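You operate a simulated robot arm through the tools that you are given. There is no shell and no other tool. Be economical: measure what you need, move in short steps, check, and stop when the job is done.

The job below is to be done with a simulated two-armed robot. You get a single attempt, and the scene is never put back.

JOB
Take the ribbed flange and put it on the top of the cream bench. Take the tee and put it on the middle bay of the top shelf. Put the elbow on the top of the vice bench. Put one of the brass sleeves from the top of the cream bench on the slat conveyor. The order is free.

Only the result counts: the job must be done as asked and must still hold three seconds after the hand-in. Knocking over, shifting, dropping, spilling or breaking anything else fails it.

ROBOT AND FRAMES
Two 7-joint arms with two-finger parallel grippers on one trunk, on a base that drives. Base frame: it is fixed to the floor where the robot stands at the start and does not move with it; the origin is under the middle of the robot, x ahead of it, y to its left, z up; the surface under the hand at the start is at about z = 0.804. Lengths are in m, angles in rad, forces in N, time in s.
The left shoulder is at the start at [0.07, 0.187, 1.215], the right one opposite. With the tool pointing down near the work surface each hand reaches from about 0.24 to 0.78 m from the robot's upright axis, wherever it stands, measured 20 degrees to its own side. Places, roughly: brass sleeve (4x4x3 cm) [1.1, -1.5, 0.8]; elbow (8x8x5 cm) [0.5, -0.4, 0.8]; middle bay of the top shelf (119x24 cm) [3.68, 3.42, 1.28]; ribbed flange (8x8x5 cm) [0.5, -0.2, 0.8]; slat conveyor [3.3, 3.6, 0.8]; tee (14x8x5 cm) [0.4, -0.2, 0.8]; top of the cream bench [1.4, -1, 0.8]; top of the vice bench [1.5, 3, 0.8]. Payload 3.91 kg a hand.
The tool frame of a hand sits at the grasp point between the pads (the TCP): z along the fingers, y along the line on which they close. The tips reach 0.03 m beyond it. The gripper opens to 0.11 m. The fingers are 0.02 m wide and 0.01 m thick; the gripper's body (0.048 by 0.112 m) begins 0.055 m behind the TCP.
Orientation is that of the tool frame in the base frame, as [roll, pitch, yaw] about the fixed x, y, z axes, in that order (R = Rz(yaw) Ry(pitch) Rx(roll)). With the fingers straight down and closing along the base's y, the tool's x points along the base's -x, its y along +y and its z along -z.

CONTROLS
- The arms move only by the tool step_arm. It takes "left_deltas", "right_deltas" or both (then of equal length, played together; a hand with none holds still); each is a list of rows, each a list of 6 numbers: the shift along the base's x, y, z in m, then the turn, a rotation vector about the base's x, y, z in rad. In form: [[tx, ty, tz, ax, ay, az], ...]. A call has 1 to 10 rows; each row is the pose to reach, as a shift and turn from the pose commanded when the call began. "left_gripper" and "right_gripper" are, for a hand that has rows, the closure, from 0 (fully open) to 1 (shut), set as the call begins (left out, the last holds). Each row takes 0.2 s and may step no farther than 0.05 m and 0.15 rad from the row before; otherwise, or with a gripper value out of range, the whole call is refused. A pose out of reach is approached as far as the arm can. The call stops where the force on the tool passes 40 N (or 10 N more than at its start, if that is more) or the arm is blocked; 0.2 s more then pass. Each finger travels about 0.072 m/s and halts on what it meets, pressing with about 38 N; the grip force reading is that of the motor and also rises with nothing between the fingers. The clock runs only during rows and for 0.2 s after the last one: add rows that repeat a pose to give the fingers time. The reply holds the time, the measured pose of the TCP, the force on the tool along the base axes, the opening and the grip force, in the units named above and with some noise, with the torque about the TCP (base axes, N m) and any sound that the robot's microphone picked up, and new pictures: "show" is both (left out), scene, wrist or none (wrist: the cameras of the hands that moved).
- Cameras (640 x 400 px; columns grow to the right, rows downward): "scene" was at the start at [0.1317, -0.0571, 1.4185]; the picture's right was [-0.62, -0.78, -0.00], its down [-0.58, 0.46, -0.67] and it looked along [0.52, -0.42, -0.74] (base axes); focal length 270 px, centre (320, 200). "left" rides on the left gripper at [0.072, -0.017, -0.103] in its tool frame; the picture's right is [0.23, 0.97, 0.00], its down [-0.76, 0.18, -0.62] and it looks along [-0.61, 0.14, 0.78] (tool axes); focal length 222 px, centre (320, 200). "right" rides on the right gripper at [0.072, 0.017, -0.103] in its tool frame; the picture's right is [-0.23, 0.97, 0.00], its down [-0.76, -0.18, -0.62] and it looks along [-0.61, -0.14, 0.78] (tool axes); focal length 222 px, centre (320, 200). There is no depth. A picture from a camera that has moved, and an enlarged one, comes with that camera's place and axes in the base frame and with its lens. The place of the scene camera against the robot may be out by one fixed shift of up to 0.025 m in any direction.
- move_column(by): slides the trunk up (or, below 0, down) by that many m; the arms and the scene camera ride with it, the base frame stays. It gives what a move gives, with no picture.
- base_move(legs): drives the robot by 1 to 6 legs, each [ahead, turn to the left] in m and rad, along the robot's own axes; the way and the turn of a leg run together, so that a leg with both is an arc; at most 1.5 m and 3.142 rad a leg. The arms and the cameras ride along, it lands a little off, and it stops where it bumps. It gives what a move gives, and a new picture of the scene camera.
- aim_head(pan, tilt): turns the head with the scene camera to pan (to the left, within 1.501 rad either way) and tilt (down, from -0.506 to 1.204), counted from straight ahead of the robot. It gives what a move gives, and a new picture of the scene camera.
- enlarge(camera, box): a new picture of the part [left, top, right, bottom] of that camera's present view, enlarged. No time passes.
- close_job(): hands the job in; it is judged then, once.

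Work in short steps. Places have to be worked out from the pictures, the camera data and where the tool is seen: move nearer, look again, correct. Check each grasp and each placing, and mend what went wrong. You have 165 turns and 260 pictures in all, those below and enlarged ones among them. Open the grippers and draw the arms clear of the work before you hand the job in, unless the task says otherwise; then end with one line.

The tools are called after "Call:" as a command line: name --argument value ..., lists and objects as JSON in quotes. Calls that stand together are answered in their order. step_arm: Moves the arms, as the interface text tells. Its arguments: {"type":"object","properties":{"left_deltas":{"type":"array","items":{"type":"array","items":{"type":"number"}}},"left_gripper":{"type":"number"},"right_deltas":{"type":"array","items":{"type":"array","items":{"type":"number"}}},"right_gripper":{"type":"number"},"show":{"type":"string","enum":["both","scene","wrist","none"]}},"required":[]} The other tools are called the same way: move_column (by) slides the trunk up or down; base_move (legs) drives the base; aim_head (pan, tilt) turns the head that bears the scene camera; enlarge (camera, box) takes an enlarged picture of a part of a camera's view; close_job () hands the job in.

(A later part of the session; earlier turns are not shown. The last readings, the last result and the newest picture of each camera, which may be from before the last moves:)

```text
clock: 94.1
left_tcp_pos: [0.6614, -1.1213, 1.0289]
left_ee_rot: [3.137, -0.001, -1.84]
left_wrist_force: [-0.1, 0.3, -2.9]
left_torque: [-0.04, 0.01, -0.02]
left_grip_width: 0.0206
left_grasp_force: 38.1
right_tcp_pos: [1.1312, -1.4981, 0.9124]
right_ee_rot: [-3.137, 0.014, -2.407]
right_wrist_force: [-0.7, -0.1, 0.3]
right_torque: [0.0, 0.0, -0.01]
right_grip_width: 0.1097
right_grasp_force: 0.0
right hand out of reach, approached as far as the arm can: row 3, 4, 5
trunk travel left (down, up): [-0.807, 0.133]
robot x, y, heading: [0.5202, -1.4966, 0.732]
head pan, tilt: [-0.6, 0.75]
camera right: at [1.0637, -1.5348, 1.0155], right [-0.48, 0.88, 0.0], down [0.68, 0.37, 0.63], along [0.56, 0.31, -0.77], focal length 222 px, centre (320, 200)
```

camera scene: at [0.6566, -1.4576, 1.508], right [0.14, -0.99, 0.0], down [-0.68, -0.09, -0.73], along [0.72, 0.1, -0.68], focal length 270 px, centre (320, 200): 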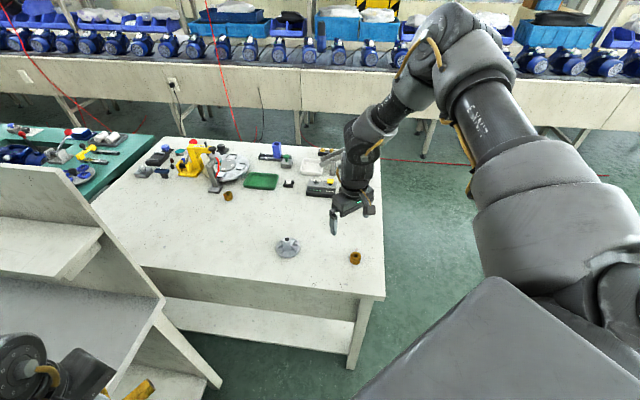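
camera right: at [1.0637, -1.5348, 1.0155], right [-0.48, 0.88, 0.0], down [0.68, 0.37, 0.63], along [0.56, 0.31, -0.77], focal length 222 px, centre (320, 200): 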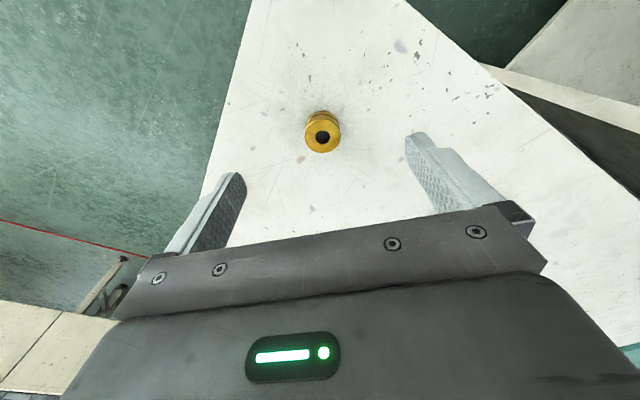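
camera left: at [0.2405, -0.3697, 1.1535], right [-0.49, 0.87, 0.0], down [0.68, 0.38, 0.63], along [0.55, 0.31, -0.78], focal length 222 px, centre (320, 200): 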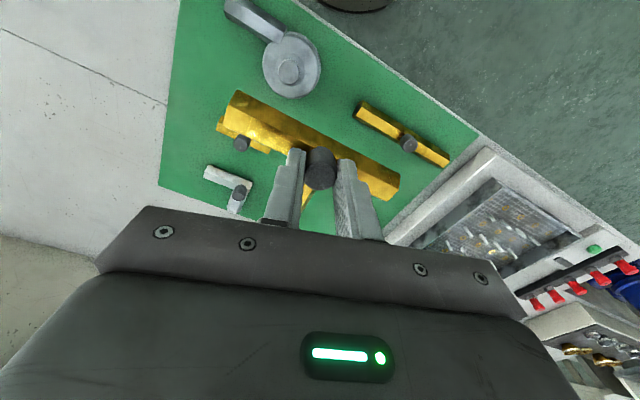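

The sleeve lies right below (1.133,-1.494). I shift by 4 mm and lower with the trunk to TCP z≈0.842.

Call:
move_column --by -0.069

Call:
step_arm --right_deltas '[[0, 0, 0, 0, 0, 0], [0, 0, 0, 0, 0, 0], [0, 0, 0, 0, 0, 0], [0, 0, 0, 0, 0, 0], [0, 0, 0, 0, 0, 0]]' --right_gripper 1 --show "wrist"

```text
clock: 95.2
left_tcp_pos: [0.6611, -1.1216, 0.9597]
left_ee_rot: [3.139, 0.001, -1.841]
left_wrist_force: [0.1, 0.0, -2.9]
left_torque: [0.0, 0.0, -0.03]
left_grip_width: 0.02
left_grasp_force: 38.2
right_tcp_pos: [1.1297, -1.497, 0.8431]
right_ee_rot: [-3.137, 0.015, -2.407]
right_wrist_force: [-0.6, 0.3, -0.7]
right_torque: [0.0, 0.03, 0.0]
right_grip_width: 0.11
right_grasp_force: 0.0
trunk travel left (down, up): [-0.738, 0.202]
robot x, y, heading: [0.5158, -1.4958, 0.741]
head pan, tilt: [-0.6, 0.75]
```

```text
clock: 96.4
left_tcp_pos: [0.6615, -1.122, 0.9586]
left_ee_rot: [3.138, 0.0, -1.838]
left_wrist_force: [0.6, -0.2, -3.1]
left_torque: [-0.01, 0.06, 0.01]
left_grip_width: 0.0205
left_grasp_force: 38.0
right_tcp_pos: [1.1311, -1.4989, 0.8455]
right_ee_rot: [-3.139, 0.015, -2.408]
right_wrist_force: [-0.3, -0.5, 1.4]
right_torque: [-0.01, 0.03, -0.04]
right_grip_width: 0.0312
right_grasp_force: 37.8
trunk travel left (down, up): [-0.738, 0.202]
robot x, y, heading: [0.5188, -1.4963, 0.738]
head pan, tilt: [-0.6, 0.75]
camera right: at [1.0635, -1.5346, 0.9467], right [-0.48, 0.87, 0.0], down [0.68, 0.37, 0.63], along [0.56, 0.31, -0.77], focal length 222 px, centre (320, 200)
```

right: 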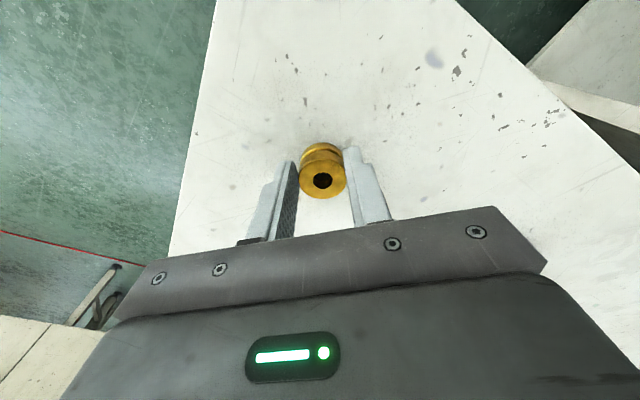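

The sleeve is gripped (31 mm). I lift with the trunk, then look around to plan the way to the conveyor and shelf.

Call:
move_column --by 0.2

Call:
aim_head --pan -0.3 --tilt 0.2

Call:
aim_head --pan -1.3 --tilt 0.4

Call:
aim_head --pan 0.6 --tilt 0.2

```text
clock: 98.6
left_tcp_pos: [0.6617, -1.1214, 1.1599]
left_ee_rot: [3.138, -0.001, -1.84]
left_wrist_force: [0.7, 0.3, -2.3]
left_torque: [-0.05, 0.04, 0.04]
left_grip_width: 0.0203
left_grasp_force: 38.6
right_tcp_pos: [1.1306, -1.4969, 1.0444]
right_ee_rot: [-3.139, 0.014, -2.407]
right_wrist_force: [-0.6, 0.0, -0.4]
right_torque: [-0.03, 0.04, 0.01]
right_grip_width: 0.0313
right_grasp_force: 37.9
trunk travel left (down, up): [-0.938, 0.002]
robot x, y, heading: [0.5191, -1.4958, 0.734]
head pan, tilt: [-0.6, 0.75]
```

```text
clock: 99.5
left_tcp_pos: [0.6617, -1.1213, 1.1588]
left_ee_rot: [3.138, 0.001, -1.84]
left_wrist_force: [-1.1, -0.7, -2.5]
left_torque: [-0.03, 0.01, 0.0]
left_grip_width: 0.0205
left_grasp_force: 38.4
right_tcp_pos: [1.1308, -1.4978, 1.0419]
right_ee_rot: [-3.137, 0.013, -2.408]
right_wrist_force: [0.9, 0.2, 0.1]
right_torque: [0.0, -0.03, -0.05]
right_grip_width: 0.0311
right_grasp_force: 37.7
trunk travel left (down, up): [-0.938, 0.002]
robot x, y, heading: [0.5151, -1.4928, 0.741]
head pan, tilt: [-0.3, 0.201]
camera scene: at [0.6595, -1.4305, 1.6885], right [0.42, -0.91, 0.0], down [-0.18, -0.09, -0.98], along [0.89, 0.42, -0.2], focal length 270 px, centre (320, 200)
```

scene: 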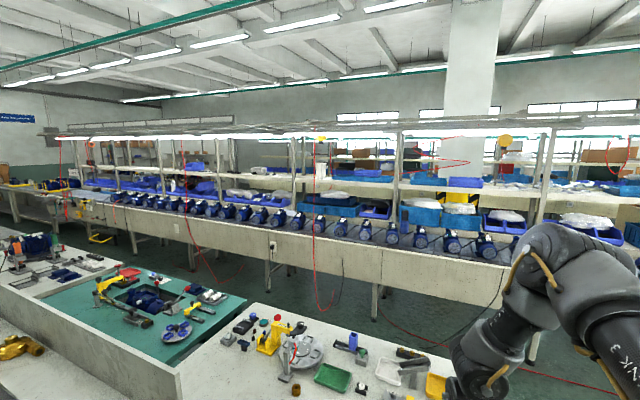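

```text
clock: 100.8
left_tcp_pos: [0.6621, -1.1212, 1.1606]
left_ee_rot: [3.137, -0.001, -1.841]
left_wrist_force: [0.3, 0.0, -2.7]
left_torque: [-0.01, 0.0, 0.02]
left_grip_width: 0.0204
left_grasp_force: 38.0
right_tcp_pos: [1.1311, -1.4969, 1.0426]
right_ee_rot: [-3.137, 0.014, -2.406]
right_wrist_force: [-0.1, -0.6, -1.7]
right_torque: [-0.01, 0.01, -0.02]
right_grip_width: 0.0312
right_grasp_force: 37.8
trunk travel left (down, up): [-0.938, 0.002]
robot x, y, heading: [0.5188, -1.4915, 0.738]
head pan, tilt: [-1.3, 0.4]
camera scene: at [0.6536, -1.5192, 1.6701], right [-0.53, -0.85, 0.0], down [-0.33, 0.21, -0.92], along [0.78, -0.49, -0.39], focal length 270 px, centre (320, 200)
```

scene: 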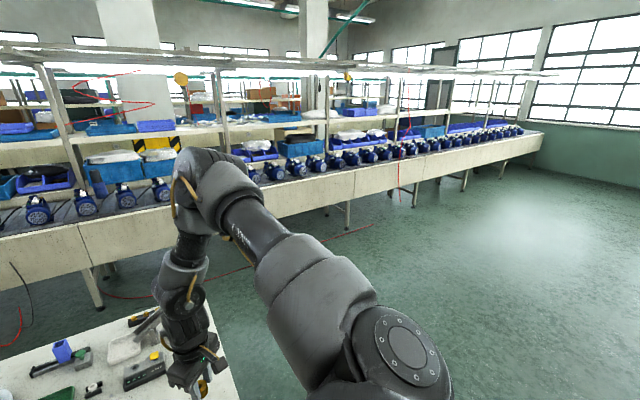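

```text
clock: 102.7
left_tcp_pos: [0.662, -1.1208, 1.1591]
left_ee_rot: [3.138, -0.001, -1.84]
left_wrist_force: [0.4, -0.1, -2.5]
left_torque: [-0.04, -0.01, 0.01]
left_grip_width: 0.0204
left_grasp_force: 38.0
right_tcp_pos: [1.1302, -1.4975, 1.0438]
right_ee_rot: [-3.139, 0.014, -2.406]
right_wrist_force: [-0.3, -0.5, -0.5]
right_torque: [-0.01, 0.03, 0.0]
right_grip_width: 0.0312
right_grasp_force: 37.8
trunk travel left (down, up): [-0.938, 0.002]
robot x, y, heading: [0.522, -1.4946, 0.737]
head pan, tilt: [0.6, 0.201]
camera scene: at [0.5967, -1.3792, 1.6886], right [0.97, -0.23, 0.0], down [-0.05, -0.19, -0.98], along [0.23, 0.95, -0.2], focal length 270 px, centre (320, 200)
```

scene: 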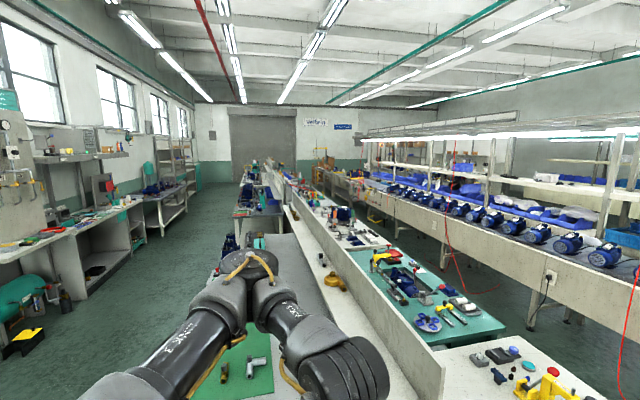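

The long pump line at x≈2.9+ is the slat conveyor, with racks above it; an aisle runs between it and the benches. I tuck the right hand in and drive around the cream bench's end into the aisle.

Call:
step_arm --right_deltas '[[-0.02, -0.01, 0.02, 0, 0, 0], [-0.06, -0.02, 0.03, 0, 0, 0], [-0.1, -0.02, 0.03, 0, 0, 0], [-0.13, -0.02, 0.03, 0, 0, 0], [-0.13, -0.02, 0.03, 0, 0, 0]]' --show "none"

Call:
base_move --legs '[[-0.1, 0], [0, -2.3], [0.8, 0], [0, 1.57], [1.45, 0]]'

Call:
aim_head --pan 0.9 --tilt 0.25

```text
clock: 103.9
left_tcp_pos: [0.661, -1.1216, 1.1589]
left_ee_rot: [3.139, 0.002, -1.841]
left_wrist_force: [-0.2, -0.3, -1.7]
left_torque: [-0.02, 0.04, -0.01]
left_grip_width: 0.0205
left_grasp_force: 38.4
right_tcp_pos: [1.0004, -1.5161, 1.0721]
right_ee_rot: [-3.139, 0.013, -2.406]
right_wrist_force: [0.2, -0.6, -0.1]
right_torque: [-0.01, 0.0, 0.05]
right_grip_width: 0.0313
right_grasp_force: 38.0
trunk travel left (down, up): [-0.938, 0.002]
robot x, y, heading: [0.5168, -1.4943, 0.738]
head pan, tilt: [0.6, 0.201]
```

```text
clock: 125.1
left_tcp_pos: [2.2435, -2.193, 1.1595]
left_ee_rot: [3.139, 0.002, -2.59]
left_wrist_force: [0.0, 1.0, -2.0]
left_torque: [0.01, 0.05, 0.01]
left_grip_width: 0.0202
left_grasp_force: 37.6
right_tcp_pos: [2.2246, -2.7127, 1.0733]
right_ee_rot: [-3.138, 0.013, 3.13]
right_wrist_force: [0.1, -0.1, -0.2]
right_torque: [-0.01, 0.0, -0.02]
right_grip_width: 0.0311
right_grasp_force: 37.9
trunk travel left (down, up): [-0.938, 0.002]
robot x, y, heading: [1.884, -2.3716, -0.007]
head pan, tilt: [0.6, 0.201]
camera scene: at [2.0311, -2.3261, 1.6887], right [0.56, -0.83, 0.0], down [-0.17, -0.11, -0.98], along [0.81, 0.55, -0.2], focal length 270 px, centre (320, 200)
```

scene: 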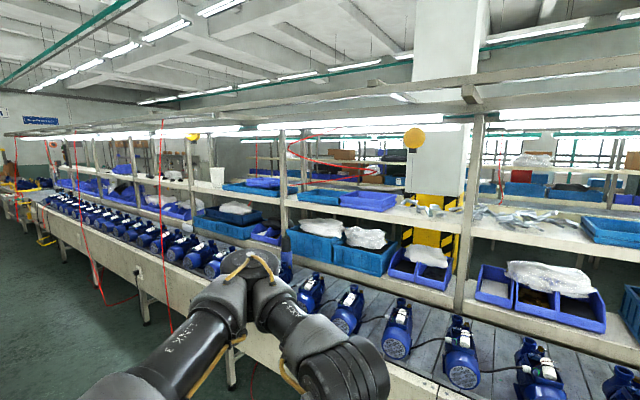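

```text
clock: 125.9
left_tcp_pos: [2.245, -2.1926, 1.1603]
left_ee_rot: [3.139, 0.002, -2.588]
left_wrist_force: [0.1, 0.2, -2.8]
left_torque: [0.0, 0.02, 0.02]
left_grip_width: 0.0202
left_grasp_force: 37.9
right_tcp_pos: [2.2253, -2.7126, 1.0729]
right_ee_rot: [-3.138, 0.015, 3.129]
right_wrist_force: [-0.3, -0.3, -1.3]
right_torque: [-0.01, 0.0, 0.03]
right_grip_width: 0.0311
right_grasp_force: 37.3
trunk travel left (down, up): [-0.938, 0.002]
robot x, y, heading: [1.8854, -2.3677, -0.006]
head pan, tilt: [0.901, 0.25]
camera scene: at [2.0135, -2.3055, 1.684], right [0.78, -0.63, 0.0], down [-0.16, -0.19, -0.97], along [0.61, 0.75, -0.25], focal length 270 px, centre (320, 200)
```

scene: 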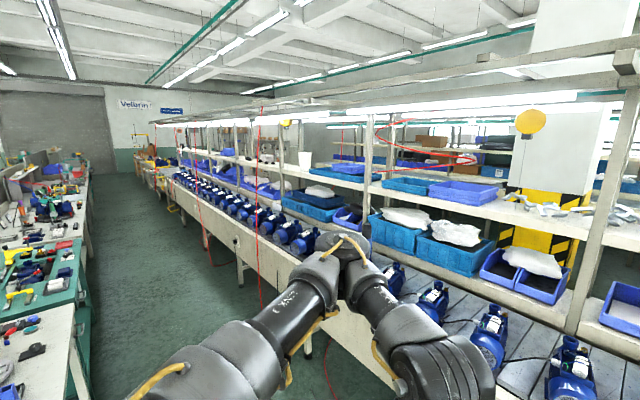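

The aisle (x≈1.8–2.9) looks clear. I drive to x≈2.3, turn to face +y and go up the aisle.

Call:
base_move --legs '[[0.4, 0], [0, 1.577], [1.5, 0], [1.5, 0]]'

Call:
aim_head --pan -0.3 --tilt 0.3

```text
clock: 146.2
left_tcp_pos: [2.0973, 0.9686, 1.1591]
left_ee_rot: [3.138, 0.0, -0.997]
left_wrist_force: [-0.2, -0.2, -2.7]
left_torque: [-0.03, 0.0, 0.02]
left_grip_width: 0.0203
left_grasp_force: 37.6
right_tcp_pos: [2.6161, 0.9588, 1.0728]
right_ee_rot: [-3.138, 0.012, -1.562]
right_wrist_force: [0.4, -1.0, -1.1]
right_torque: [0.03, 0.01, -0.03]
right_grip_width: 0.0312
right_grasp_force: 38.4
trunk travel left (down, up): [-0.938, 0.002]
robot x, y, heading: [2.2806, 0.6083, 1.581]
head pan, tilt: [0.901, 0.25]
camera scene: at [2.2261, 0.7103, 1.6841], right [0.61, 0.79, 0.0], down [0.2, -0.15, -0.97], along [-0.77, 0.59, -0.25], focal length 270 px, centre (320, 200)
```

scene: 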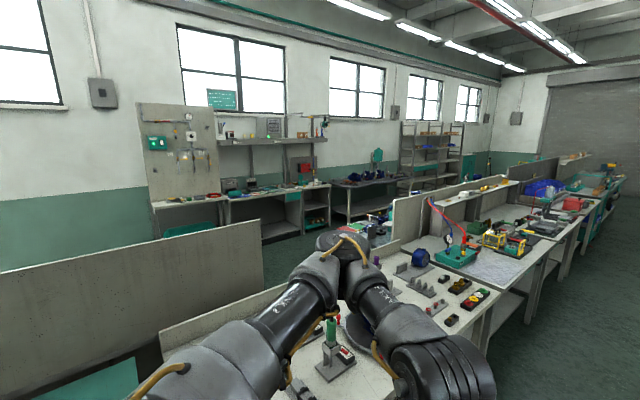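

```text
clock: 147.6
left_tcp_pos: [2.0968, 0.9666, 1.1589]
left_ee_rot: [3.138, -0.001, -0.997]
left_wrist_force: [0.1, -0.4, -2.4]
left_torque: [-0.02, -0.01, -0.04]
left_grip_width: 0.0205
left_grasp_force: 37.7
right_tcp_pos: [2.6146, 0.9588, 1.0731]
right_ee_rot: [-3.139, 0.015, -1.561]
right_wrist_force: [0.7, 0.2, -0.6]
right_torque: [-0.01, -0.01, 0.0]
right_grip_width: 0.0311
right_grasp_force: 38.4
trunk travel left (down, up): [-0.938, 0.002]
robot x, y, heading: [2.2823, 0.6125, 1.58]
head pan, tilt: [-0.3, 0.3]
camera scene: at [2.3264, 0.7436, 1.6793], right [0.96, -0.28, 0.0], down [-0.08, -0.28, -0.96], along [0.27, 0.92, -0.3], focal length 270 px, centre (320, 200)
```

scene: 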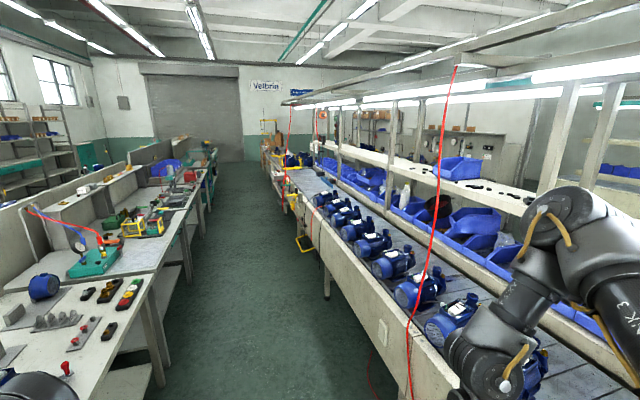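

The empty conveyor stretch starts near y≈3.4. I drive on to y≈2.5 and look at the shelf and conveyor there.

Call:
base_move --legs '[[1.5, 0], [0.4, 0]]'

Call:
aim_head --pan -0.8 --tilt 0.4

```text
clock: 157.2
left_tcp_pos: [2.142, 2.8785, 1.1603]
left_ee_rot: [3.14, 0.001, -1.047]
left_wrist_force: [0.1, -0.7, -2.0]
left_torque: [-0.02, -0.02, -0.03]
left_grip_width: 0.0205
left_grasp_force: 38.0
right_tcp_pos: [2.6616, 2.8423, 1.0739]
right_ee_rot: [-3.139, 0.016, -1.613]
right_wrist_force: [-0.5, 0.1, -0.8]
right_torque: [0.04, 0.01, 0.0]
right_grip_width: 0.0309
right_grasp_force: 38.2
trunk travel left (down, up): [-0.938, 0.002]
robot x, y, heading: [2.3097, 2.5141, 1.531]
head pan, tilt: [-0.3, 0.3]
camera scene: at [2.3622, 2.6431, 1.6795], right [0.94, -0.33, 0.0], down [-0.1, -0.28, -0.96], along [0.32, 0.9, -0.29], focal length 270 px, centre (320, 200)
```

scene: 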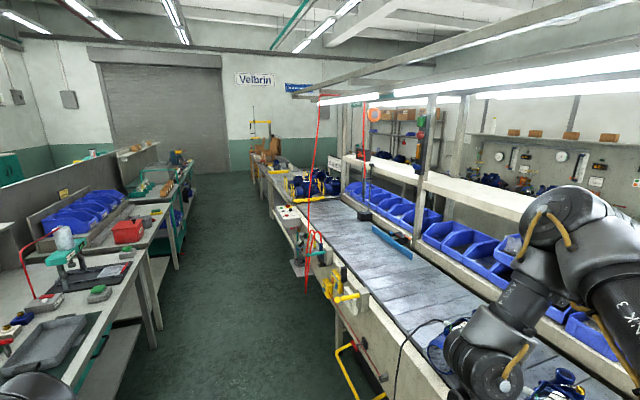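

```text
clock: 158.1
left_tcp_pos: [2.1428, 2.88, 1.1587]
left_ee_rot: [3.139, 0.0, -1.048]
left_wrist_force: [0.6, 0.0, -2.2]
left_torque: [-0.06, 0.01, -0.01]
left_grip_width: 0.0203
left_grasp_force: 37.9
right_tcp_pos: [2.6607, 2.8462, 1.0732]
right_ee_rot: [-3.137, 0.015, -1.612]
right_wrist_force: [-0.1, 0.2, -0.4]
right_torque: [-0.03, -0.02, -0.02]
right_grip_width: 0.0309
right_grasp_force: 38.3
trunk travel left (down, up): [-0.938, 0.002]
robot x, y, heading: [2.3092, 2.5184, 1.53]
head pan, tilt: [-0.799, 0.4]
camera scene: at [2.4, 2.6202, 1.67], right [0.67, -0.74, 0.0], down [-0.29, -0.26, -0.92], along [0.68, 0.62, -0.39], focal length 270 px, centre (320, 200)
```

scene: 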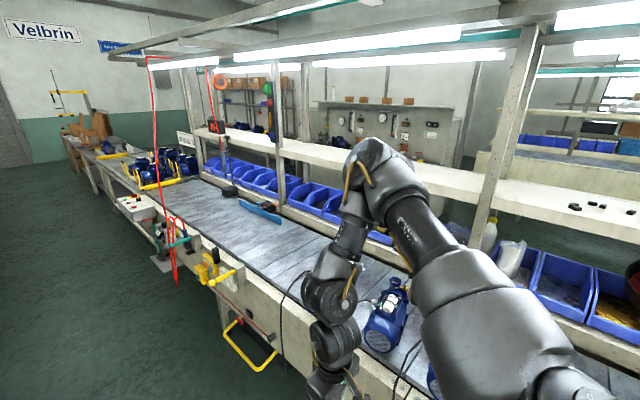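

The middle bay (posts at y≈2.8 and 4.1, front edge x≈3.52) is empty, and the slats are empty around (3.1,3.5). I drive to y≈3.2 and turn to about 0.75 so the right hand faces the conveyor.

Call:
base_move --legs '[[0.72, 0], [0, -0.8]]'

Call:
aim_head --pan -0.6 --tilt 0.8

```text
clock: 164.2
left_tcp_pos: [2.4865, 3.6126, 1.1585]
left_ee_rot: [3.137, -0.001, -1.847]
left_wrist_force: [0.4, 0.2, -2.6]
left_torque: [0.0, 0.01, 0.0]
left_grip_width: 0.0205
left_grasp_force: 38.4
right_tcp_pos: [2.8212, 3.216, 1.0722]
right_ee_rot: [-3.137, 0.015, -2.416]
right_wrist_force: [-0.2, 1.1, -0.2]
right_torque: [0.0, 0.02, -0.04]
right_grip_width: 0.0312
right_grasp_force: 38.6
trunk travel left (down, up): [-0.938, 0.002]
robot x, y, heading: [2.3374, 3.2377, 0.731]
head pan, tilt: [-0.799, 0.4]
camera scene: at [2.4888, 3.258, 1.6701], right [-0.07, -1.0, 0.0], down [-0.39, 0.03, -0.92], along [0.92, -0.06, -0.39], focal length 270 px, centre (320, 200)
```

scene: 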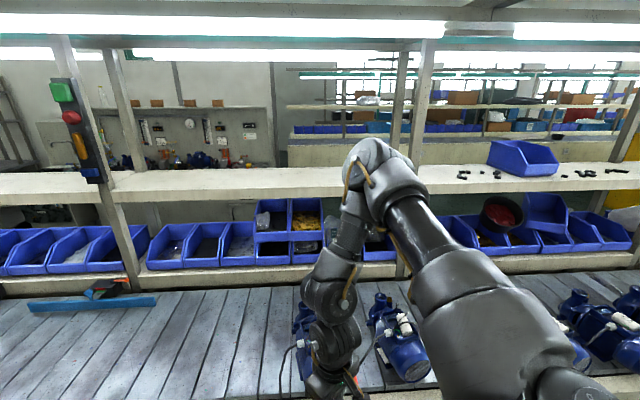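

```text
clock: 165.0
left_tcp_pos: [2.4863, 3.6111, 1.1591]
left_ee_rot: [3.136, -0.001, -1.849]
left_wrist_force: [1.0, -0.5, -3.0]
left_torque: [-0.04, 0.03, -0.02]
left_grip_width: 0.0206
left_grasp_force: 38.5
right_tcp_pos: [2.8217, 3.2141, 1.0729]
right_ee_rot: [-3.139, 0.015, -2.414]
right_wrist_force: [0.7, -1.1, -0.2]
right_torque: [0.0, -0.01, 0.02]
right_grip_width: 0.0312
right_grasp_force: 38.1
trunk travel left (down, up): [-0.938, 0.002]
robot x, y, heading: [2.3385, 3.2358, 0.73]
head pan, tilt: [-0.6, 0.799]
camera scene: at [2.4771, 3.2735, 1.635], right [0.13, -0.99, 0.0], down [-0.71, -0.09, -0.7], along [0.69, 0.09, -0.72], focal length 270 px, centre (320, 200)
```

scene: 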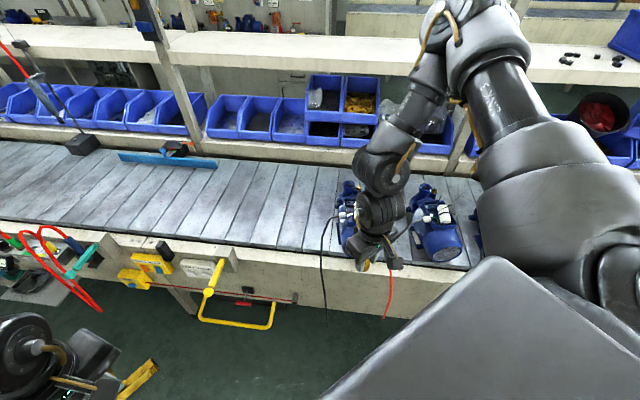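

A pump stands at (3.17,3.27); the free slats begin near y≈3.45. I move 0.2 m closer and turn a bit left so (3.08,3.52) comes into the right arm's zone.

Call:
base_move --legs '[[0.2, 0], [0, 0.22]]'

Call:
enlarge --camera "right" --box '[0, 0, 640, 400]'

```text
clock: 167.4
left_tcp_pos: [2.5579, 3.7689, 1.1588]
left_ee_rot: [3.136, 0.0, -1.641]
left_wrist_force: [0.3, -0.1, -3.0]
left_torque: [-0.05, 0.03, 0.01]
left_grip_width: 0.0203
left_grasp_force: 37.8
right_tcp_pos: [2.9688, 3.4496, 1.0723]
right_ee_rot: [-3.138, 0.012, -2.206]
right_wrist_force: [0.4, 0.5, -0.6]
right_torque: [-0.03, 0.03, -0.01]
right_grip_width: 0.0309
right_grasp_force: 38.2
trunk travel left (down, up): [-0.938, 0.002]
robot x, y, heading: [2.4901, 3.3705, 0.937]
head pan, tilt: [-0.6, 0.799]
camera scene: at [2.6191, 3.4322, 1.6348], right [0.33, -0.94, 0.0], down [-0.68, -0.24, -0.7], along [0.66, 0.23, -0.72], focal length 270 px, centre (320, 200)
```

scene: 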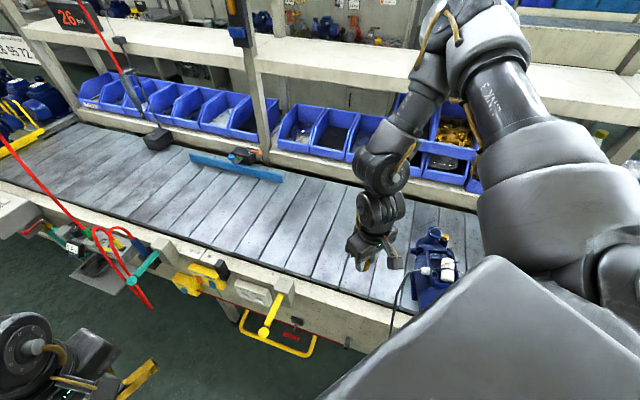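

```text
1.00 times, centred on (320, 200) of right (not enlarged: the box is as wide or as high as the picture)
camera zoom: at [2.9113, 3.4005, 1.1754], right [-0.65, 0.76, 0.0], down [0.59, 0.5, 0.63], along [0.48, 0.41, -0.77], focal length 222 px, centre (320, 200)
```

zoom: 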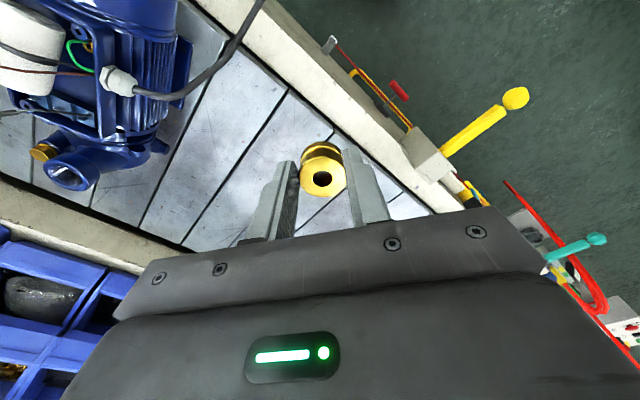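

The view confirms free slats between the pump and the rail. I move the sleeve over (3.11,3.53) and lower it to z≈0.97.

Call:
step_arm --right_deltas '[[0.035, 0.02, 0, 0, 0, 0], [0.07, 0.04, 0, 0, 0, 0], [0.105, 0.06, 0, 0, 0, 0], [0.14, 0.08, -0.02, 0, 0, 0], [0.14, 0.08, -0.06, 0, 0, 0], [0.14, 0.08, -0.1, 0, 0, 0], [0.14, 0.08, -0.1, 0, 0, 0]]'

```text
clock: 169.0
left_tcp_pos: [2.5563, 3.7696, 1.1588]
left_ee_rot: [3.139, -0.002, -1.64]
left_wrist_force: [-0.2, -0.3, -1.9]
left_torque: [-0.04, -0.01, 0.01]
left_grip_width: 0.0203
left_grasp_force: 38.0
right_tcp_pos: [3.1072, 3.5054, 1.0474]
right_ee_rot: [-3.136, 0.012, -2.206]
right_wrist_force: [-0.7, -0.5, -0.8]
right_torque: [-0.02, -0.03, -0.01]
right_grip_width: 0.0311
right_grasp_force: 37.7
right hand out of reach, approached as far as the arm can: row 4, 5, 6, 7
trunk travel left (down, up): [-0.938, 0.002]
robot x, y, heading: [2.4924, 3.3715, 0.94]
head pan, tilt: [-0.6, 0.799]
camera scene: at [2.6169, 3.4337, 1.6349], right [0.33, -0.94, 0.0], down [-0.68, -0.24, -0.7], along [0.66, 0.23, -0.72], focal length 270 px, centre (320, 200)
camera right: at [3.048, 3.4555, 1.1509], right [-0.65, 0.76, 0.0], down [0.59, 0.5, 0.63], along [0.48, 0.41, -0.77], focal length 222 px, centre (320, 200)
```

scene: 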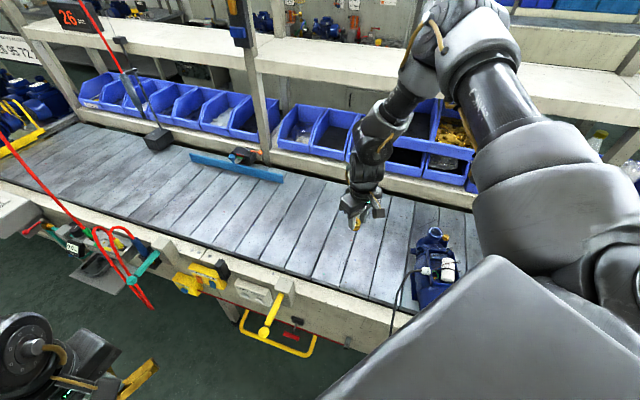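
right: 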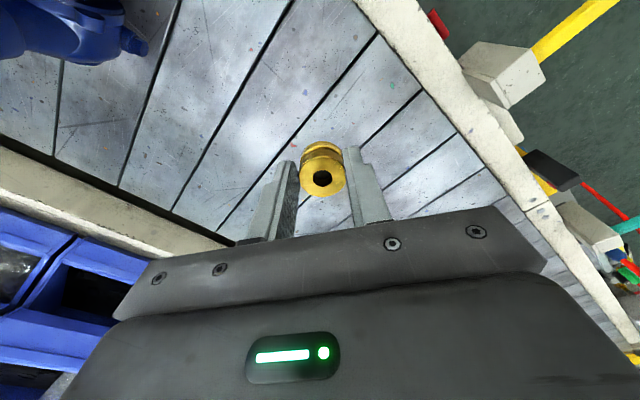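

Position is good. The elbow is well clear of the shelf (x≈3.05). I lower the trunk by 0.17 m.

Call:
move_column --by -0.17

Call:
enlarge --camera "right" --box '[0, 0, 640, 400]'

```text
clock: 170.9
left_tcp_pos: [2.5568, 3.7682, 0.9884]
left_ee_rot: [3.137, -0.001, -1.642]
left_wrist_force: [0.2, 0.0, -1.3]
left_torque: [-0.01, -0.03, 0.02]
left_grip_width: 0.0202
left_grasp_force: 37.6
right_tcp_pos: [3.1071, 3.5035, 0.8778]
right_ee_rot: [-3.139, 0.016, -2.206]
right_wrist_force: [0.0, -0.3, -0.3]
right_torque: [-0.04, -0.01, 0.01]
right_grip_width: 0.0311
right_grasp_force: 38.2
trunk travel left (down, up): [-0.768, 0.172]
robot x, y, heading: [2.4915, 3.3704, 0.941]
head pan, tilt: [-0.6, 0.799]
```

```text
1.00 times, centred on (320, 200) of right (not enlarged: the box is as wide or as high as the picture)
camera zoom: at [3.0477, 3.4546, 0.9812], right [-0.65, 0.76, 0.0], down [0.59, 0.5, 0.63], along [0.48, 0.41, -0.77], focal length 222 px, centre (320, 200)
```

zoom: 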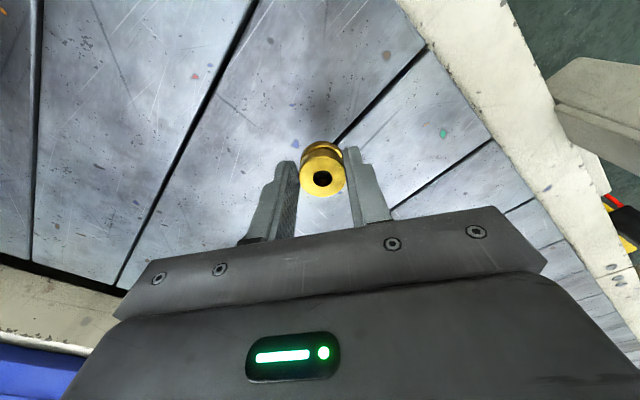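

Still a few centimetres above the slats. I lower in small steps watching the force.

Call:
move_column --by -0.02

Call:
move_column --by -0.01

Call:
enlarge --camera "right" --box '[160, 60, 480, 260]'

```text
clock: 171.6
left_tcp_pos: [2.5559, 3.7682, 0.969]
left_ee_rot: [3.139, 0.0, -1.639]
left_wrist_force: [-0.2, -0.4, -1.5]
left_torque: [-0.05, 0.01, 0.01]
left_grip_width: 0.0205
left_grasp_force: 37.4
right_tcp_pos: [3.106, 3.5041, 0.8587]
right_ee_rot: [-3.138, 0.012, -2.206]
right_wrist_force: [-0.8, -1.2, -1.1]
right_torque: [-0.01, -0.01, -0.04]
right_grip_width: 0.0309
right_grasp_force: 38.2
trunk travel left (down, up): [-0.748, 0.192]
robot x, y, heading: [2.4891, 3.3768, 0.937]
head pan, tilt: [-0.6, 0.799]
```

```text
clock: 172.2
left_tcp_pos: [2.5567, 3.7681, 0.9605]
left_ee_rot: [3.138, 0.0, -1.641]
left_wrist_force: [-0.7, 0.2, -3.5]
left_torque: [-0.06, 0.01, 0.01]
left_grip_width: 0.0205
left_grasp_force: 37.8
right_tcp_pos: [3.1054, 3.503, 0.8466]
right_ee_rot: [-3.138, 0.013, -2.207]
right_wrist_force: [0.1, 0.2, -1.0]
right_torque: [0.02, 0.02, -0.02]
right_grip_width: 0.031
right_grasp_force: 38.0
trunk travel left (down, up): [-0.738, 0.202]
robot x, y, heading: [2.4897, 3.3704, 0.944]
head pan, tilt: [-0.6, 0.799]
```

```text
2.00 times, centred on (320, 160) of right
camera zoom: at [3.0478, 3.4546, 0.9511], right [-0.65, 0.76, 0.0], down [0.59, 0.5, 0.63], along [0.48, 0.41, -0.77], focal length 444 px, centre (320, 280)
```

zoom: 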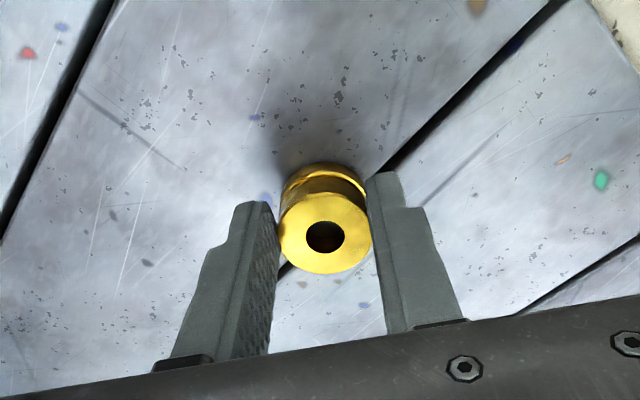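

Almost touching. I go down in 5 mm steps until contact.

Call:
move_column --by -0.006

Call:
move_column --by -0.006

```text
clock: 172.7
left_tcp_pos: [2.5553, 3.768, 0.9528]
left_ee_rot: [3.141, 0.001, -1.641]
left_wrist_force: [0.4, 0.4, -2.4]
left_torque: [-0.03, 0.0, -0.01]
left_grip_width: 0.0203
left_grasp_force: 38.2
right_tcp_pos: [3.1052, 3.5053, 0.8431]
right_ee_rot: [-3.137, 0.016, -2.208]
right_wrist_force: [2.5, -2.5, 23.6]
right_torque: [-0.06, -0.08, 0.11]
right_grip_width: 0.0312
right_grasp_force: 38.1
trunk travel left (down, up): [-0.732, 0.208]
robot x, y, heading: [2.4926, 3.3716, 0.939]
head pan, tilt: [-0.6, 0.799]
```

```text
clock: 173.3
left_tcp_pos: [2.5561, 3.767, 0.9486]
left_ee_rot: [3.14, 0.0, -1.641]
left_wrist_force: [-0.3, -0.3, -2.4]
left_torque: [-0.03, -0.02, 0.0]
left_grip_width: 0.0205
left_grasp_force: 38.2
right_tcp_pos: [3.1048, 3.5039, 0.8377]
right_ee_rot: [-3.137, 0.016, -2.205]
right_wrist_force: [4.2, -2.0, 21.5]
right_torque: [0.15, -0.26, -0.08]
right_grip_width: 0.0309
right_grasp_force: 38.1
trunk travel left (down, up): [-0.726, 0.214]
robot x, y, heading: [2.4875, 3.3763, 0.938]
head pan, tilt: [-0.6, 0.799]
```

Contact is made. I open the right gripper and raise the trunk.

Call:
step_arm --right_deltas '[[0, 0, 0, 0, 0, 0], [0, 0, 0, 0, 0, 0], [0, 0, 0, 0, 0, 0], [0, 0, 0, 0, 0, 0]]' --right_gripper 0 --show "none"

Call:
move_column --by 0.21

Call:
enlarge --camera "right" --box '[0, 0, 640, 400]'

```text
clock: 174.3
left_tcp_pos: [2.5574, 3.7686, 0.9468]
left_ee_rot: [3.137, -0.001, -1.64]
left_wrist_force: [-0.2, 0.6, -2.1]
left_torque: [-0.05, -0.02, 0.0]
left_grip_width: 0.0205
left_grasp_force: 38.3
right_tcp_pos: [3.1052, 3.5046, 0.8353]
right_ee_rot: [-3.139, 0.015, -2.206]
right_wrist_force: [0.8, 0.7, 0.0]
right_torque: [0.0, 0.0, -0.05]
right_grip_width: 0.1098
right_grasp_force: 0.1
trunk travel left (down, up): [-0.726, 0.214]
robot x, y, heading: [2.4906, 3.3711, 0.937]
head pan, tilt: [-0.6, 0.799]
```

```text
clock: 176.5
left_tcp_pos: [2.5579, 3.7683, 1.1567]
left_ee_rot: [3.138, -0.001, -1.641]
left_wrist_force: [-0.2, -0.2, -2.4]
left_torque: [-0.03, 0.02, -0.01]
left_grip_width: 0.0204
left_grasp_force: 37.8
right_tcp_pos: [3.1059, 3.5044, 1.0465]
right_ee_rot: [-3.137, 0.013, -2.207]
right_wrist_force: [0.9, 0.2, 0.8]
right_torque: [0.0, 0.0, 0.0]
right_grip_width: 0.1098
right_grasp_force: 0.1
trunk travel left (down, up): [-0.936, 0.004]
robot x, y, heading: [2.4897, 3.374, 0.939]
head pan, tilt: [-0.6, 0.799]
```

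```text
1.00 times, centred on (320, 200) of right (not enlarged: the box is as wide or as high as the picture)
camera zoom: at [3.0479, 3.4547, 1.149], right [-0.65, 0.76, 0.0], down [0.59, 0.5, 0.63], along [0.48, 0.41, -0.77], focal length 222 px, centre (320, 200)
```

zoom: 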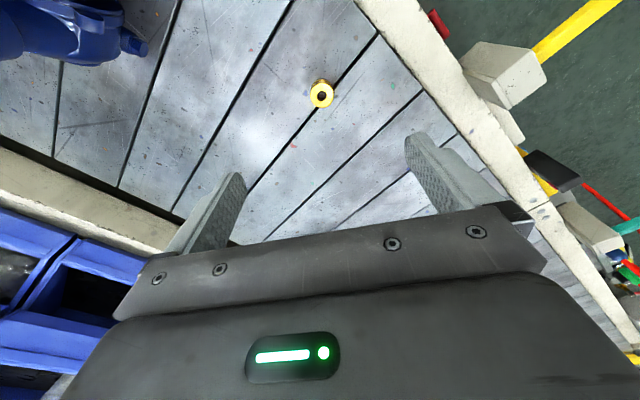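

The sleeve stands upright on the slats. Now the tee: I look down in front of the base to judge how close I can get to the shelf.

Call:
aim_head --pan 0.0 --tilt 1.2

Call:
aim_head --pan 0.3 --tilt 0.3

```text
clock: 177.5
left_tcp_pos: [2.5564, 3.7679, 1.157]
left_ee_rot: [3.139, 0.001, -1.641]
left_wrist_force: [0.1, 0.0, -2.5]
left_torque: [-0.03, 0.02, 0.01]
left_grip_width: 0.0205
left_grasp_force: 38.2
right_tcp_pos: [3.1061, 3.5052, 1.0455]
right_ee_rot: [-3.139, 0.013, -2.207]
right_wrist_force: [0.3, -0.5, 0.3]
right_torque: [0.0, 0.0, 0.0]
right_grip_width: 0.11
right_grasp_force: 0.0
trunk travel left (down, up): [-0.936, 0.004]
robot x, y, heading: [2.4871, 3.372, 0.935]
head pan, tilt: [0.0, 1.201]
camera scene: at [2.5738, 3.4505, 1.6053], right [0.81, -0.59, 0.0], down [-0.55, -0.75, -0.36], along [0.21, 0.29, -0.93], focal length 270 px, centre (320, 200)
```

scene: 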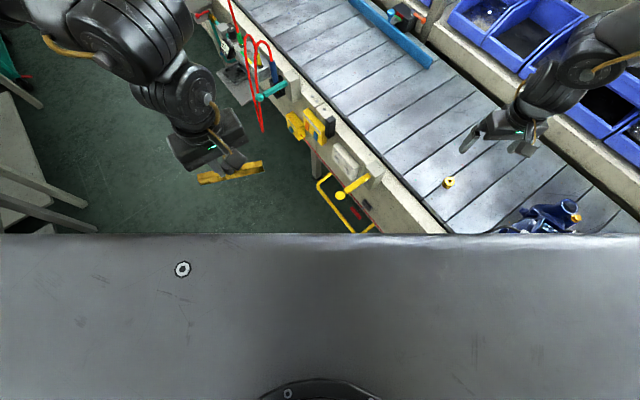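

```text
clock: 178.7
left_tcp_pos: [2.5574, 3.7692, 1.1578]
left_ee_rot: [3.138, 0.002, -1.639]
left_wrist_force: [-0.6, -1.0, -2.5]
left_torque: [0.01, 0.01, 0.0]
left_grip_width: 0.0205
left_grasp_force: 38.2
right_tcp_pos: [3.1063, 3.5039, 1.0456]
right_ee_rot: [-3.137, 0.015, -2.206]
right_wrist_force: [-0.1, -0.1, -0.8]
right_torque: [-0.01, -0.03, 0.0]
right_grip_width: 0.11
right_grasp_force: 0.2
trunk travel left (down, up): [-0.936, 0.004]
robot x, y, heading: [2.4898, 3.3762, 0.937]
head pan, tilt: [0.3, 0.3]
camera scene: at [2.5711, 3.4937, 1.6772], right [0.95, -0.33, 0.0], down [-0.1, -0.28, -0.95], along [0.31, 0.9, -0.3], focal length 270 px, centre (320, 200)
```

scene: 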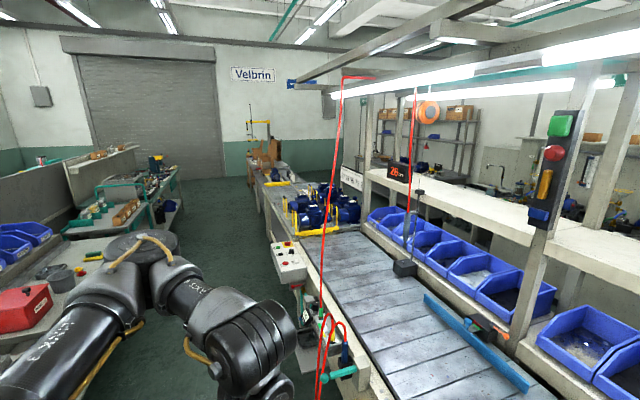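

Reaching the shelf with the tool straight down looks too far from this aisle. I'll test the reach with the empty right hand: raise it and tilt the fingers forward (+x) by about 1 rad.

Call:
step_arm --right_deltas '[[0, 0, 0.05, 0, 0, 0], [0, 0, 0.1, 0, 0, 0], [0, 0, 0.15, 0, -0.14, 0], [0, 0, 0.2, 0, -0.28, 0], [0, 0, 0.25, 0, -0.42, 0], [0, 0, 0.3, 0, -0.56, 0], [0, 0, 0.33, 0, -0.7, 0], [0, 0, 0.36, 0, -0.84, 0], [0, 0, 0.38, 0, -0.98, 0], [0, 0, 0.38, 0, -0.98, 0]]' --show "none"

Call:
aim_head --pan -0.7 --tilt 0.4

```text
clock: 180.9
left_tcp_pos: [2.5569, 3.7688, 1.1571]
left_ee_rot: [3.137, 0.0, -1.641]
left_wrist_force: [0.2, -0.1, -3.0]
left_torque: [-0.03, -0.02, 0.0]
left_grip_width: 0.02
left_grasp_force: 38.0
right_tcp_pos: [3.1485, 3.453, 1.4074]
right_ee_rot: [-2.261, 0.528, -1.946]
right_wrist_force: [1.2, 0.4, 0.2]
right_torque: [0.01, 0.01, -0.01]
right_grip_width: 0.1101
right_grasp_force: 0.0
right hand out of reach, approached as far as the arm can: row 8, 9, 10
trunk travel left (down, up): [-0.936, 0.004]
robot x, y, heading: [2.4904, 3.3723, 0.942]
head pan, tilt: [0.3, 0.3]
```

```text
clock: 182.2
left_tcp_pos: [2.5576, 3.7676, 1.1583]
left_ee_rot: [3.138, -0.001, -1.642]
left_wrist_force: [0.6, 0.9, -3.0]
left_torque: [-0.04, -0.01, -0.03]
left_grip_width: 0.0202
left_grasp_force: 37.8
right_tcp_pos: [3.1503, 3.451, 1.4089]
right_ee_rot: [-2.263, 0.527, -1.948]
right_wrist_force: [-0.1, -0.3, 0.0]
right_torque: [-0.01, 0.0, -0.03]
right_grip_width: 0.11
right_grasp_force: 0.0
trunk travel left (down, up): [-0.936, 0.004]
robot x, y, heading: [2.4901, 3.376, 0.943]
head pan, tilt: [-0.7, 0.4]
camera scene: at [2.6309, 3.4276, 1.668], right [0.24, -0.97, 0.0], down [-0.38, -0.09, -0.92], along [0.89, 0.22, -0.39], focal length 270 px, centre (320, 200)
```

scene: 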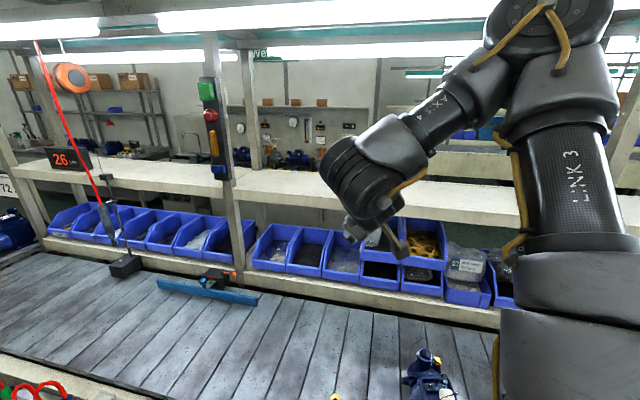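

The tool tilted about 57° forward. Now I test how far forward it can extend toward the shelf at this height.

Call:
step_arm --right_deltas '[[0.05, 0, 0.02, 0, 0, 0], [0.1, 0, 0.04, 0, 0, 0], [0.15, 0, 0.04, 0, 0, 0], [0.2, 0, 0.04, 0, 0, 0], [0.25, 0, 0.04, 0, 0, 0], [0.3, 0, 0.04, 0, 0, 0], [0.3, 0, 0.04, 0, 0, 0]]' --show "scene"

```text
refused: row 1 steps farther than a row can; nothing moved
```

Call:
step_arm --right_deltas '[[0.04, 0, 0.02, 0, 0, 0], [0.08, 0, 0.04, 0, 0, 0], [0.12, 0, 0.04, 0, 0, 0], [0.16, 0, 0.04, 0, 0, 0], [0.2, 0, 0.04, 0, 0, 0], [0.24, 0, 0.04, 0, 0, 0], [0.28, 0, 0.04, 0, 0, 0], [0.32, 0, 0.04, 0, 0, 0], [0.36, 0, 0.04, 0, 0, 0], [0.36, 0, 0.04, 0, 0, 0]]' --show "scene"

```text
clock: 184.4
left_tcp_pos: [2.5562, 3.7687, 1.1587]
left_ee_rot: [3.138, 0.0, -1.641]
left_wrist_force: [-0.4, -0.1, -2.6]
left_torque: [-0.05, -0.01, 0.02]
left_grip_width: 0.02
left_grasp_force: 37.7
right_tcp_pos: [3.5098, 3.4497, 1.4454]
right_ee_rot: [-2.256, 0.525, -1.947]
right_wrist_force: [-0.3, -0.3, -0.9]
right_torque: [0.0, 0.02, -0.02]
right_grip_width: 0.1099
right_grasp_force: 0.0
trunk travel left (down, up): [-0.936, 0.004]
robot x, y, heading: [2.4926, 3.372, 0.939]
head pan, tilt: [-0.7, 0.4]
camera scene: at [2.6302, 3.4275, 1.6681], right [0.24, -0.97, 0.0], down [-0.38, -0.09, -0.92], along [0.9, 0.22, -0.39], focal length 270 px, centre (320, 200)
```

scene: 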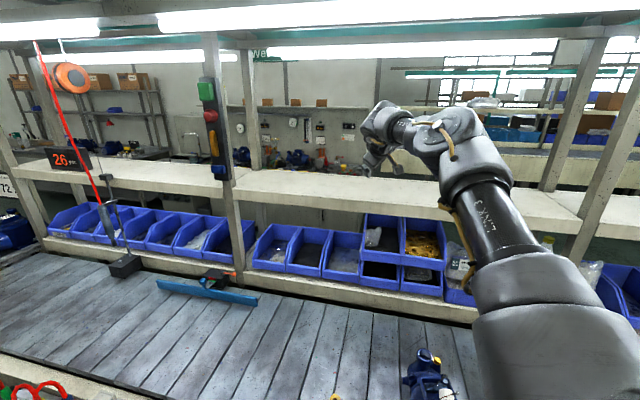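

Excellent: the arm reaches x=3.51 easily. I test further with the tool straight again (tool-down) at the shelf to see if a vertical placement is possible.

Call:
step_arm --right_deltas '[[0, 0, 0.03, 0, 0.14, 0], [0, 0, 0.05, 0, 0.28, 0], [0, 0, 0.07, 0, 0.42, 0], [0, 0, 0.08, 0, 0.56, 0], [0, 0, 0.08, 0, 0.7, 0], [0, 0, 0.08, 0, 0.84, 0], [0.03, 0, 0.08, 0, 0.9, 0], [0.06, 0, 0.08, 0, 0.9, 0], [0.1, 0, 0.08, 0, 0.9, 0], [0.1, 0, 0.08, 0, 0.9, 0]]' --show "scene"

```text
clock: 186.6
left_tcp_pos: [2.5579, 3.7676, 1.1569]
left_ee_rot: [3.138, -0.001, -1.64]
left_wrist_force: [-0.6, -0.4, -1.9]
left_torque: [0.01, -0.02, -0.01]
left_grip_width: 0.0205
left_grasp_force: 37.5
right_tcp_pos: [3.4029, 3.3791, 1.4644]
right_ee_rot: [-3.076, 0.064, -2.204]
right_wrist_force: [-0.2, -0.1, 0.3]
right_torque: [0.02, 0.06, -0.01]
right_grip_width: 0.1102
right_grasp_force: 0.1
right hand out of reach, approached as far as the arm can: row 2, 3, 4, 5, 6, 7, 8, 9, 10
trunk travel left (down, up): [-0.936, 0.004]
robot x, y, heading: [2.4927, 3.3689, 0.94]
head pan, tilt: [-0.7, 0.4]
camera scene: at [2.6318, 3.4256, 1.668], right [0.24, -0.97, 0.0], down [-0.38, -0.09, -0.92], along [0.89, 0.22, -0.39], focal length 270 px, centre (320, 200)
```

scene: 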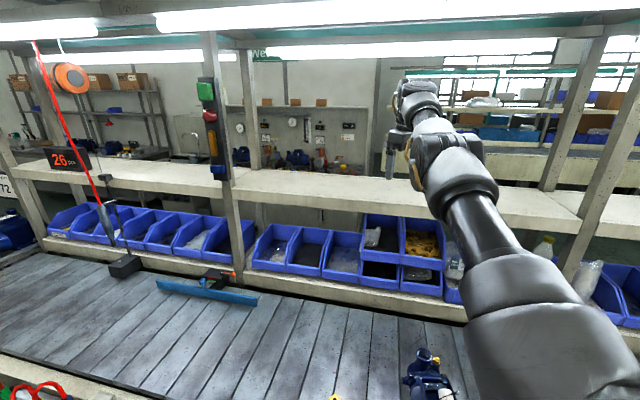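

Tool-down reaches x≈3.40 from here, so a slightly closer base plus a modest tilt will do for the tee. I retract the right hand, then turn so the left shoulder leads toward the shelf.

Call:
step_arm --right_deltas '[[-0.045, 0, 0, 0, 0, 0], [-0.09, 0, 0, 0, 0, 0], [-0.135, 0, 0, 0, 0, 0], [-0.18, 0, 0, 0, 0, 0], [-0.225, 0, -0.02, 0, 0, 0], [-0.27, 0, -0.04, 0, 0, 0], [-0.315, 0, -0.06, 0, 0, 0], [-0.355, 0, -0.09, 0, 0, 0], [-0.395, 0, -0.12, 0, 0, 0], [-0.43, 0, -0.15, 0, 0, 0]]' --show "none"

Call:
base_move --legs '[[0, -1.88]]'

Call:
aim_head --pan 0.8 --tilt 0.5

```text
clock: 188.8
left_tcp_pos: [2.5572, 3.7675, 1.1576]
left_ee_rot: [3.139, 0.0, -1.639]
left_wrist_force: [-0.8, 0.1, -2.7]
left_torque: [-0.05, 0.03, -0.03]
left_grip_width: 0.0205
left_grasp_force: 38.3
right_tcp_pos: [3.3483, 3.3626, 1.4384]
right_ee_rot: [-3.073, 0.06, -2.203]
right_wrist_force: [0.8, 0.6, 0.3]
right_torque: [0.02, 0.0, 0.02]
right_grip_width: 0.1099
right_grasp_force: 0.1
right hand out of reach, approached as far as the arm can: row 2, 3, 4, 5, 6, 7, 8, 9, 10
trunk travel left (down, up): [-0.936, 0.004]
robot x, y, heading: [2.4873, 3.3737, 0.936]
head pan, tilt: [-0.7, 0.4]
```

```text
clock: 193.7
left_tcp_pos: [2.8535, 3.1982, 1.1571]
left_ee_rot: [3.138, 0.001, 2.791]
left_wrist_force: [0.2, 0.0, -2.0]
left_torque: [0.04, 0.04, 0.02]
left_grip_width: 0.0204
left_grasp_force: 38.0
right_tcp_pos: [2.2447, 2.5534, 1.4386]
right_ee_rot: [-3.075, 0.061, 2.227]
right_wrist_force: [-0.1, 0.8, 0.1]
right_torque: [0.01, 0.04, 0.0]
right_grip_width: 0.11
right_grasp_force: 0.0
trunk travel left (down, up): [-0.936, 0.004]
robot x, y, heading: [2.4914, 3.3728, -0.916]
head pan, tilt: [-0.7, 0.4]
camera scene: at [2.538, 3.2323, 1.6681], right [-1.0, 0.04, 0.0], down [0.02, 0.39, -0.92], along [-0.04, -0.92, -0.39], focal length 270 px, centre (320, 200)
```

scene: 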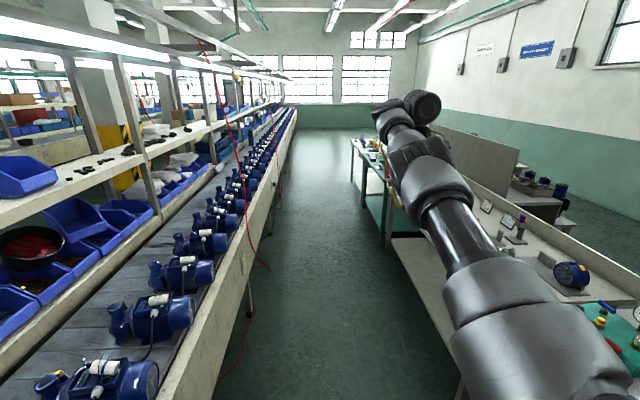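

```text
clock: 195.3
left_tcp_pos: [2.8526, 3.1988, 1.1569]
left_ee_rot: [3.139, 0.001, 2.791]
left_wrist_force: [-0.8, 0.3, -2.5]
left_torque: [0.0, 0.07, 0.0]
left_grip_width: 0.0204
left_grasp_force: 38.2
right_tcp_pos: [2.2431, 2.5528, 1.4389]
right_ee_rot: [-3.072, 0.06, 2.229]
right_wrist_force: [1.2, -0.8, 0.0]
right_torque: [0.01, 0.02, -0.01]
right_grip_width: 0.1099
right_grasp_force: 0.1
trunk travel left (down, up): [-0.936, 0.004]
robot x, y, heading: [2.4934, 3.3714, -0.913]
head pan, tilt: [0.799, 0.499]
camera scene: at [2.6318, 3.314, 1.6589], right [-0.12, -0.99, 0.0], down [-0.48, 0.06, -0.88], along [0.87, -0.1, -0.48], focal length 270 px, centre (320, 200)
```

scene: 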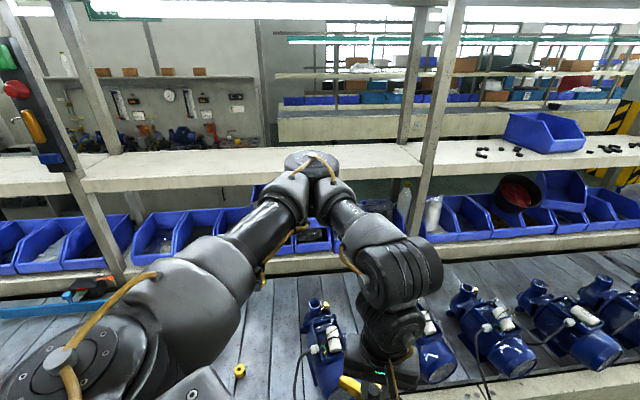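

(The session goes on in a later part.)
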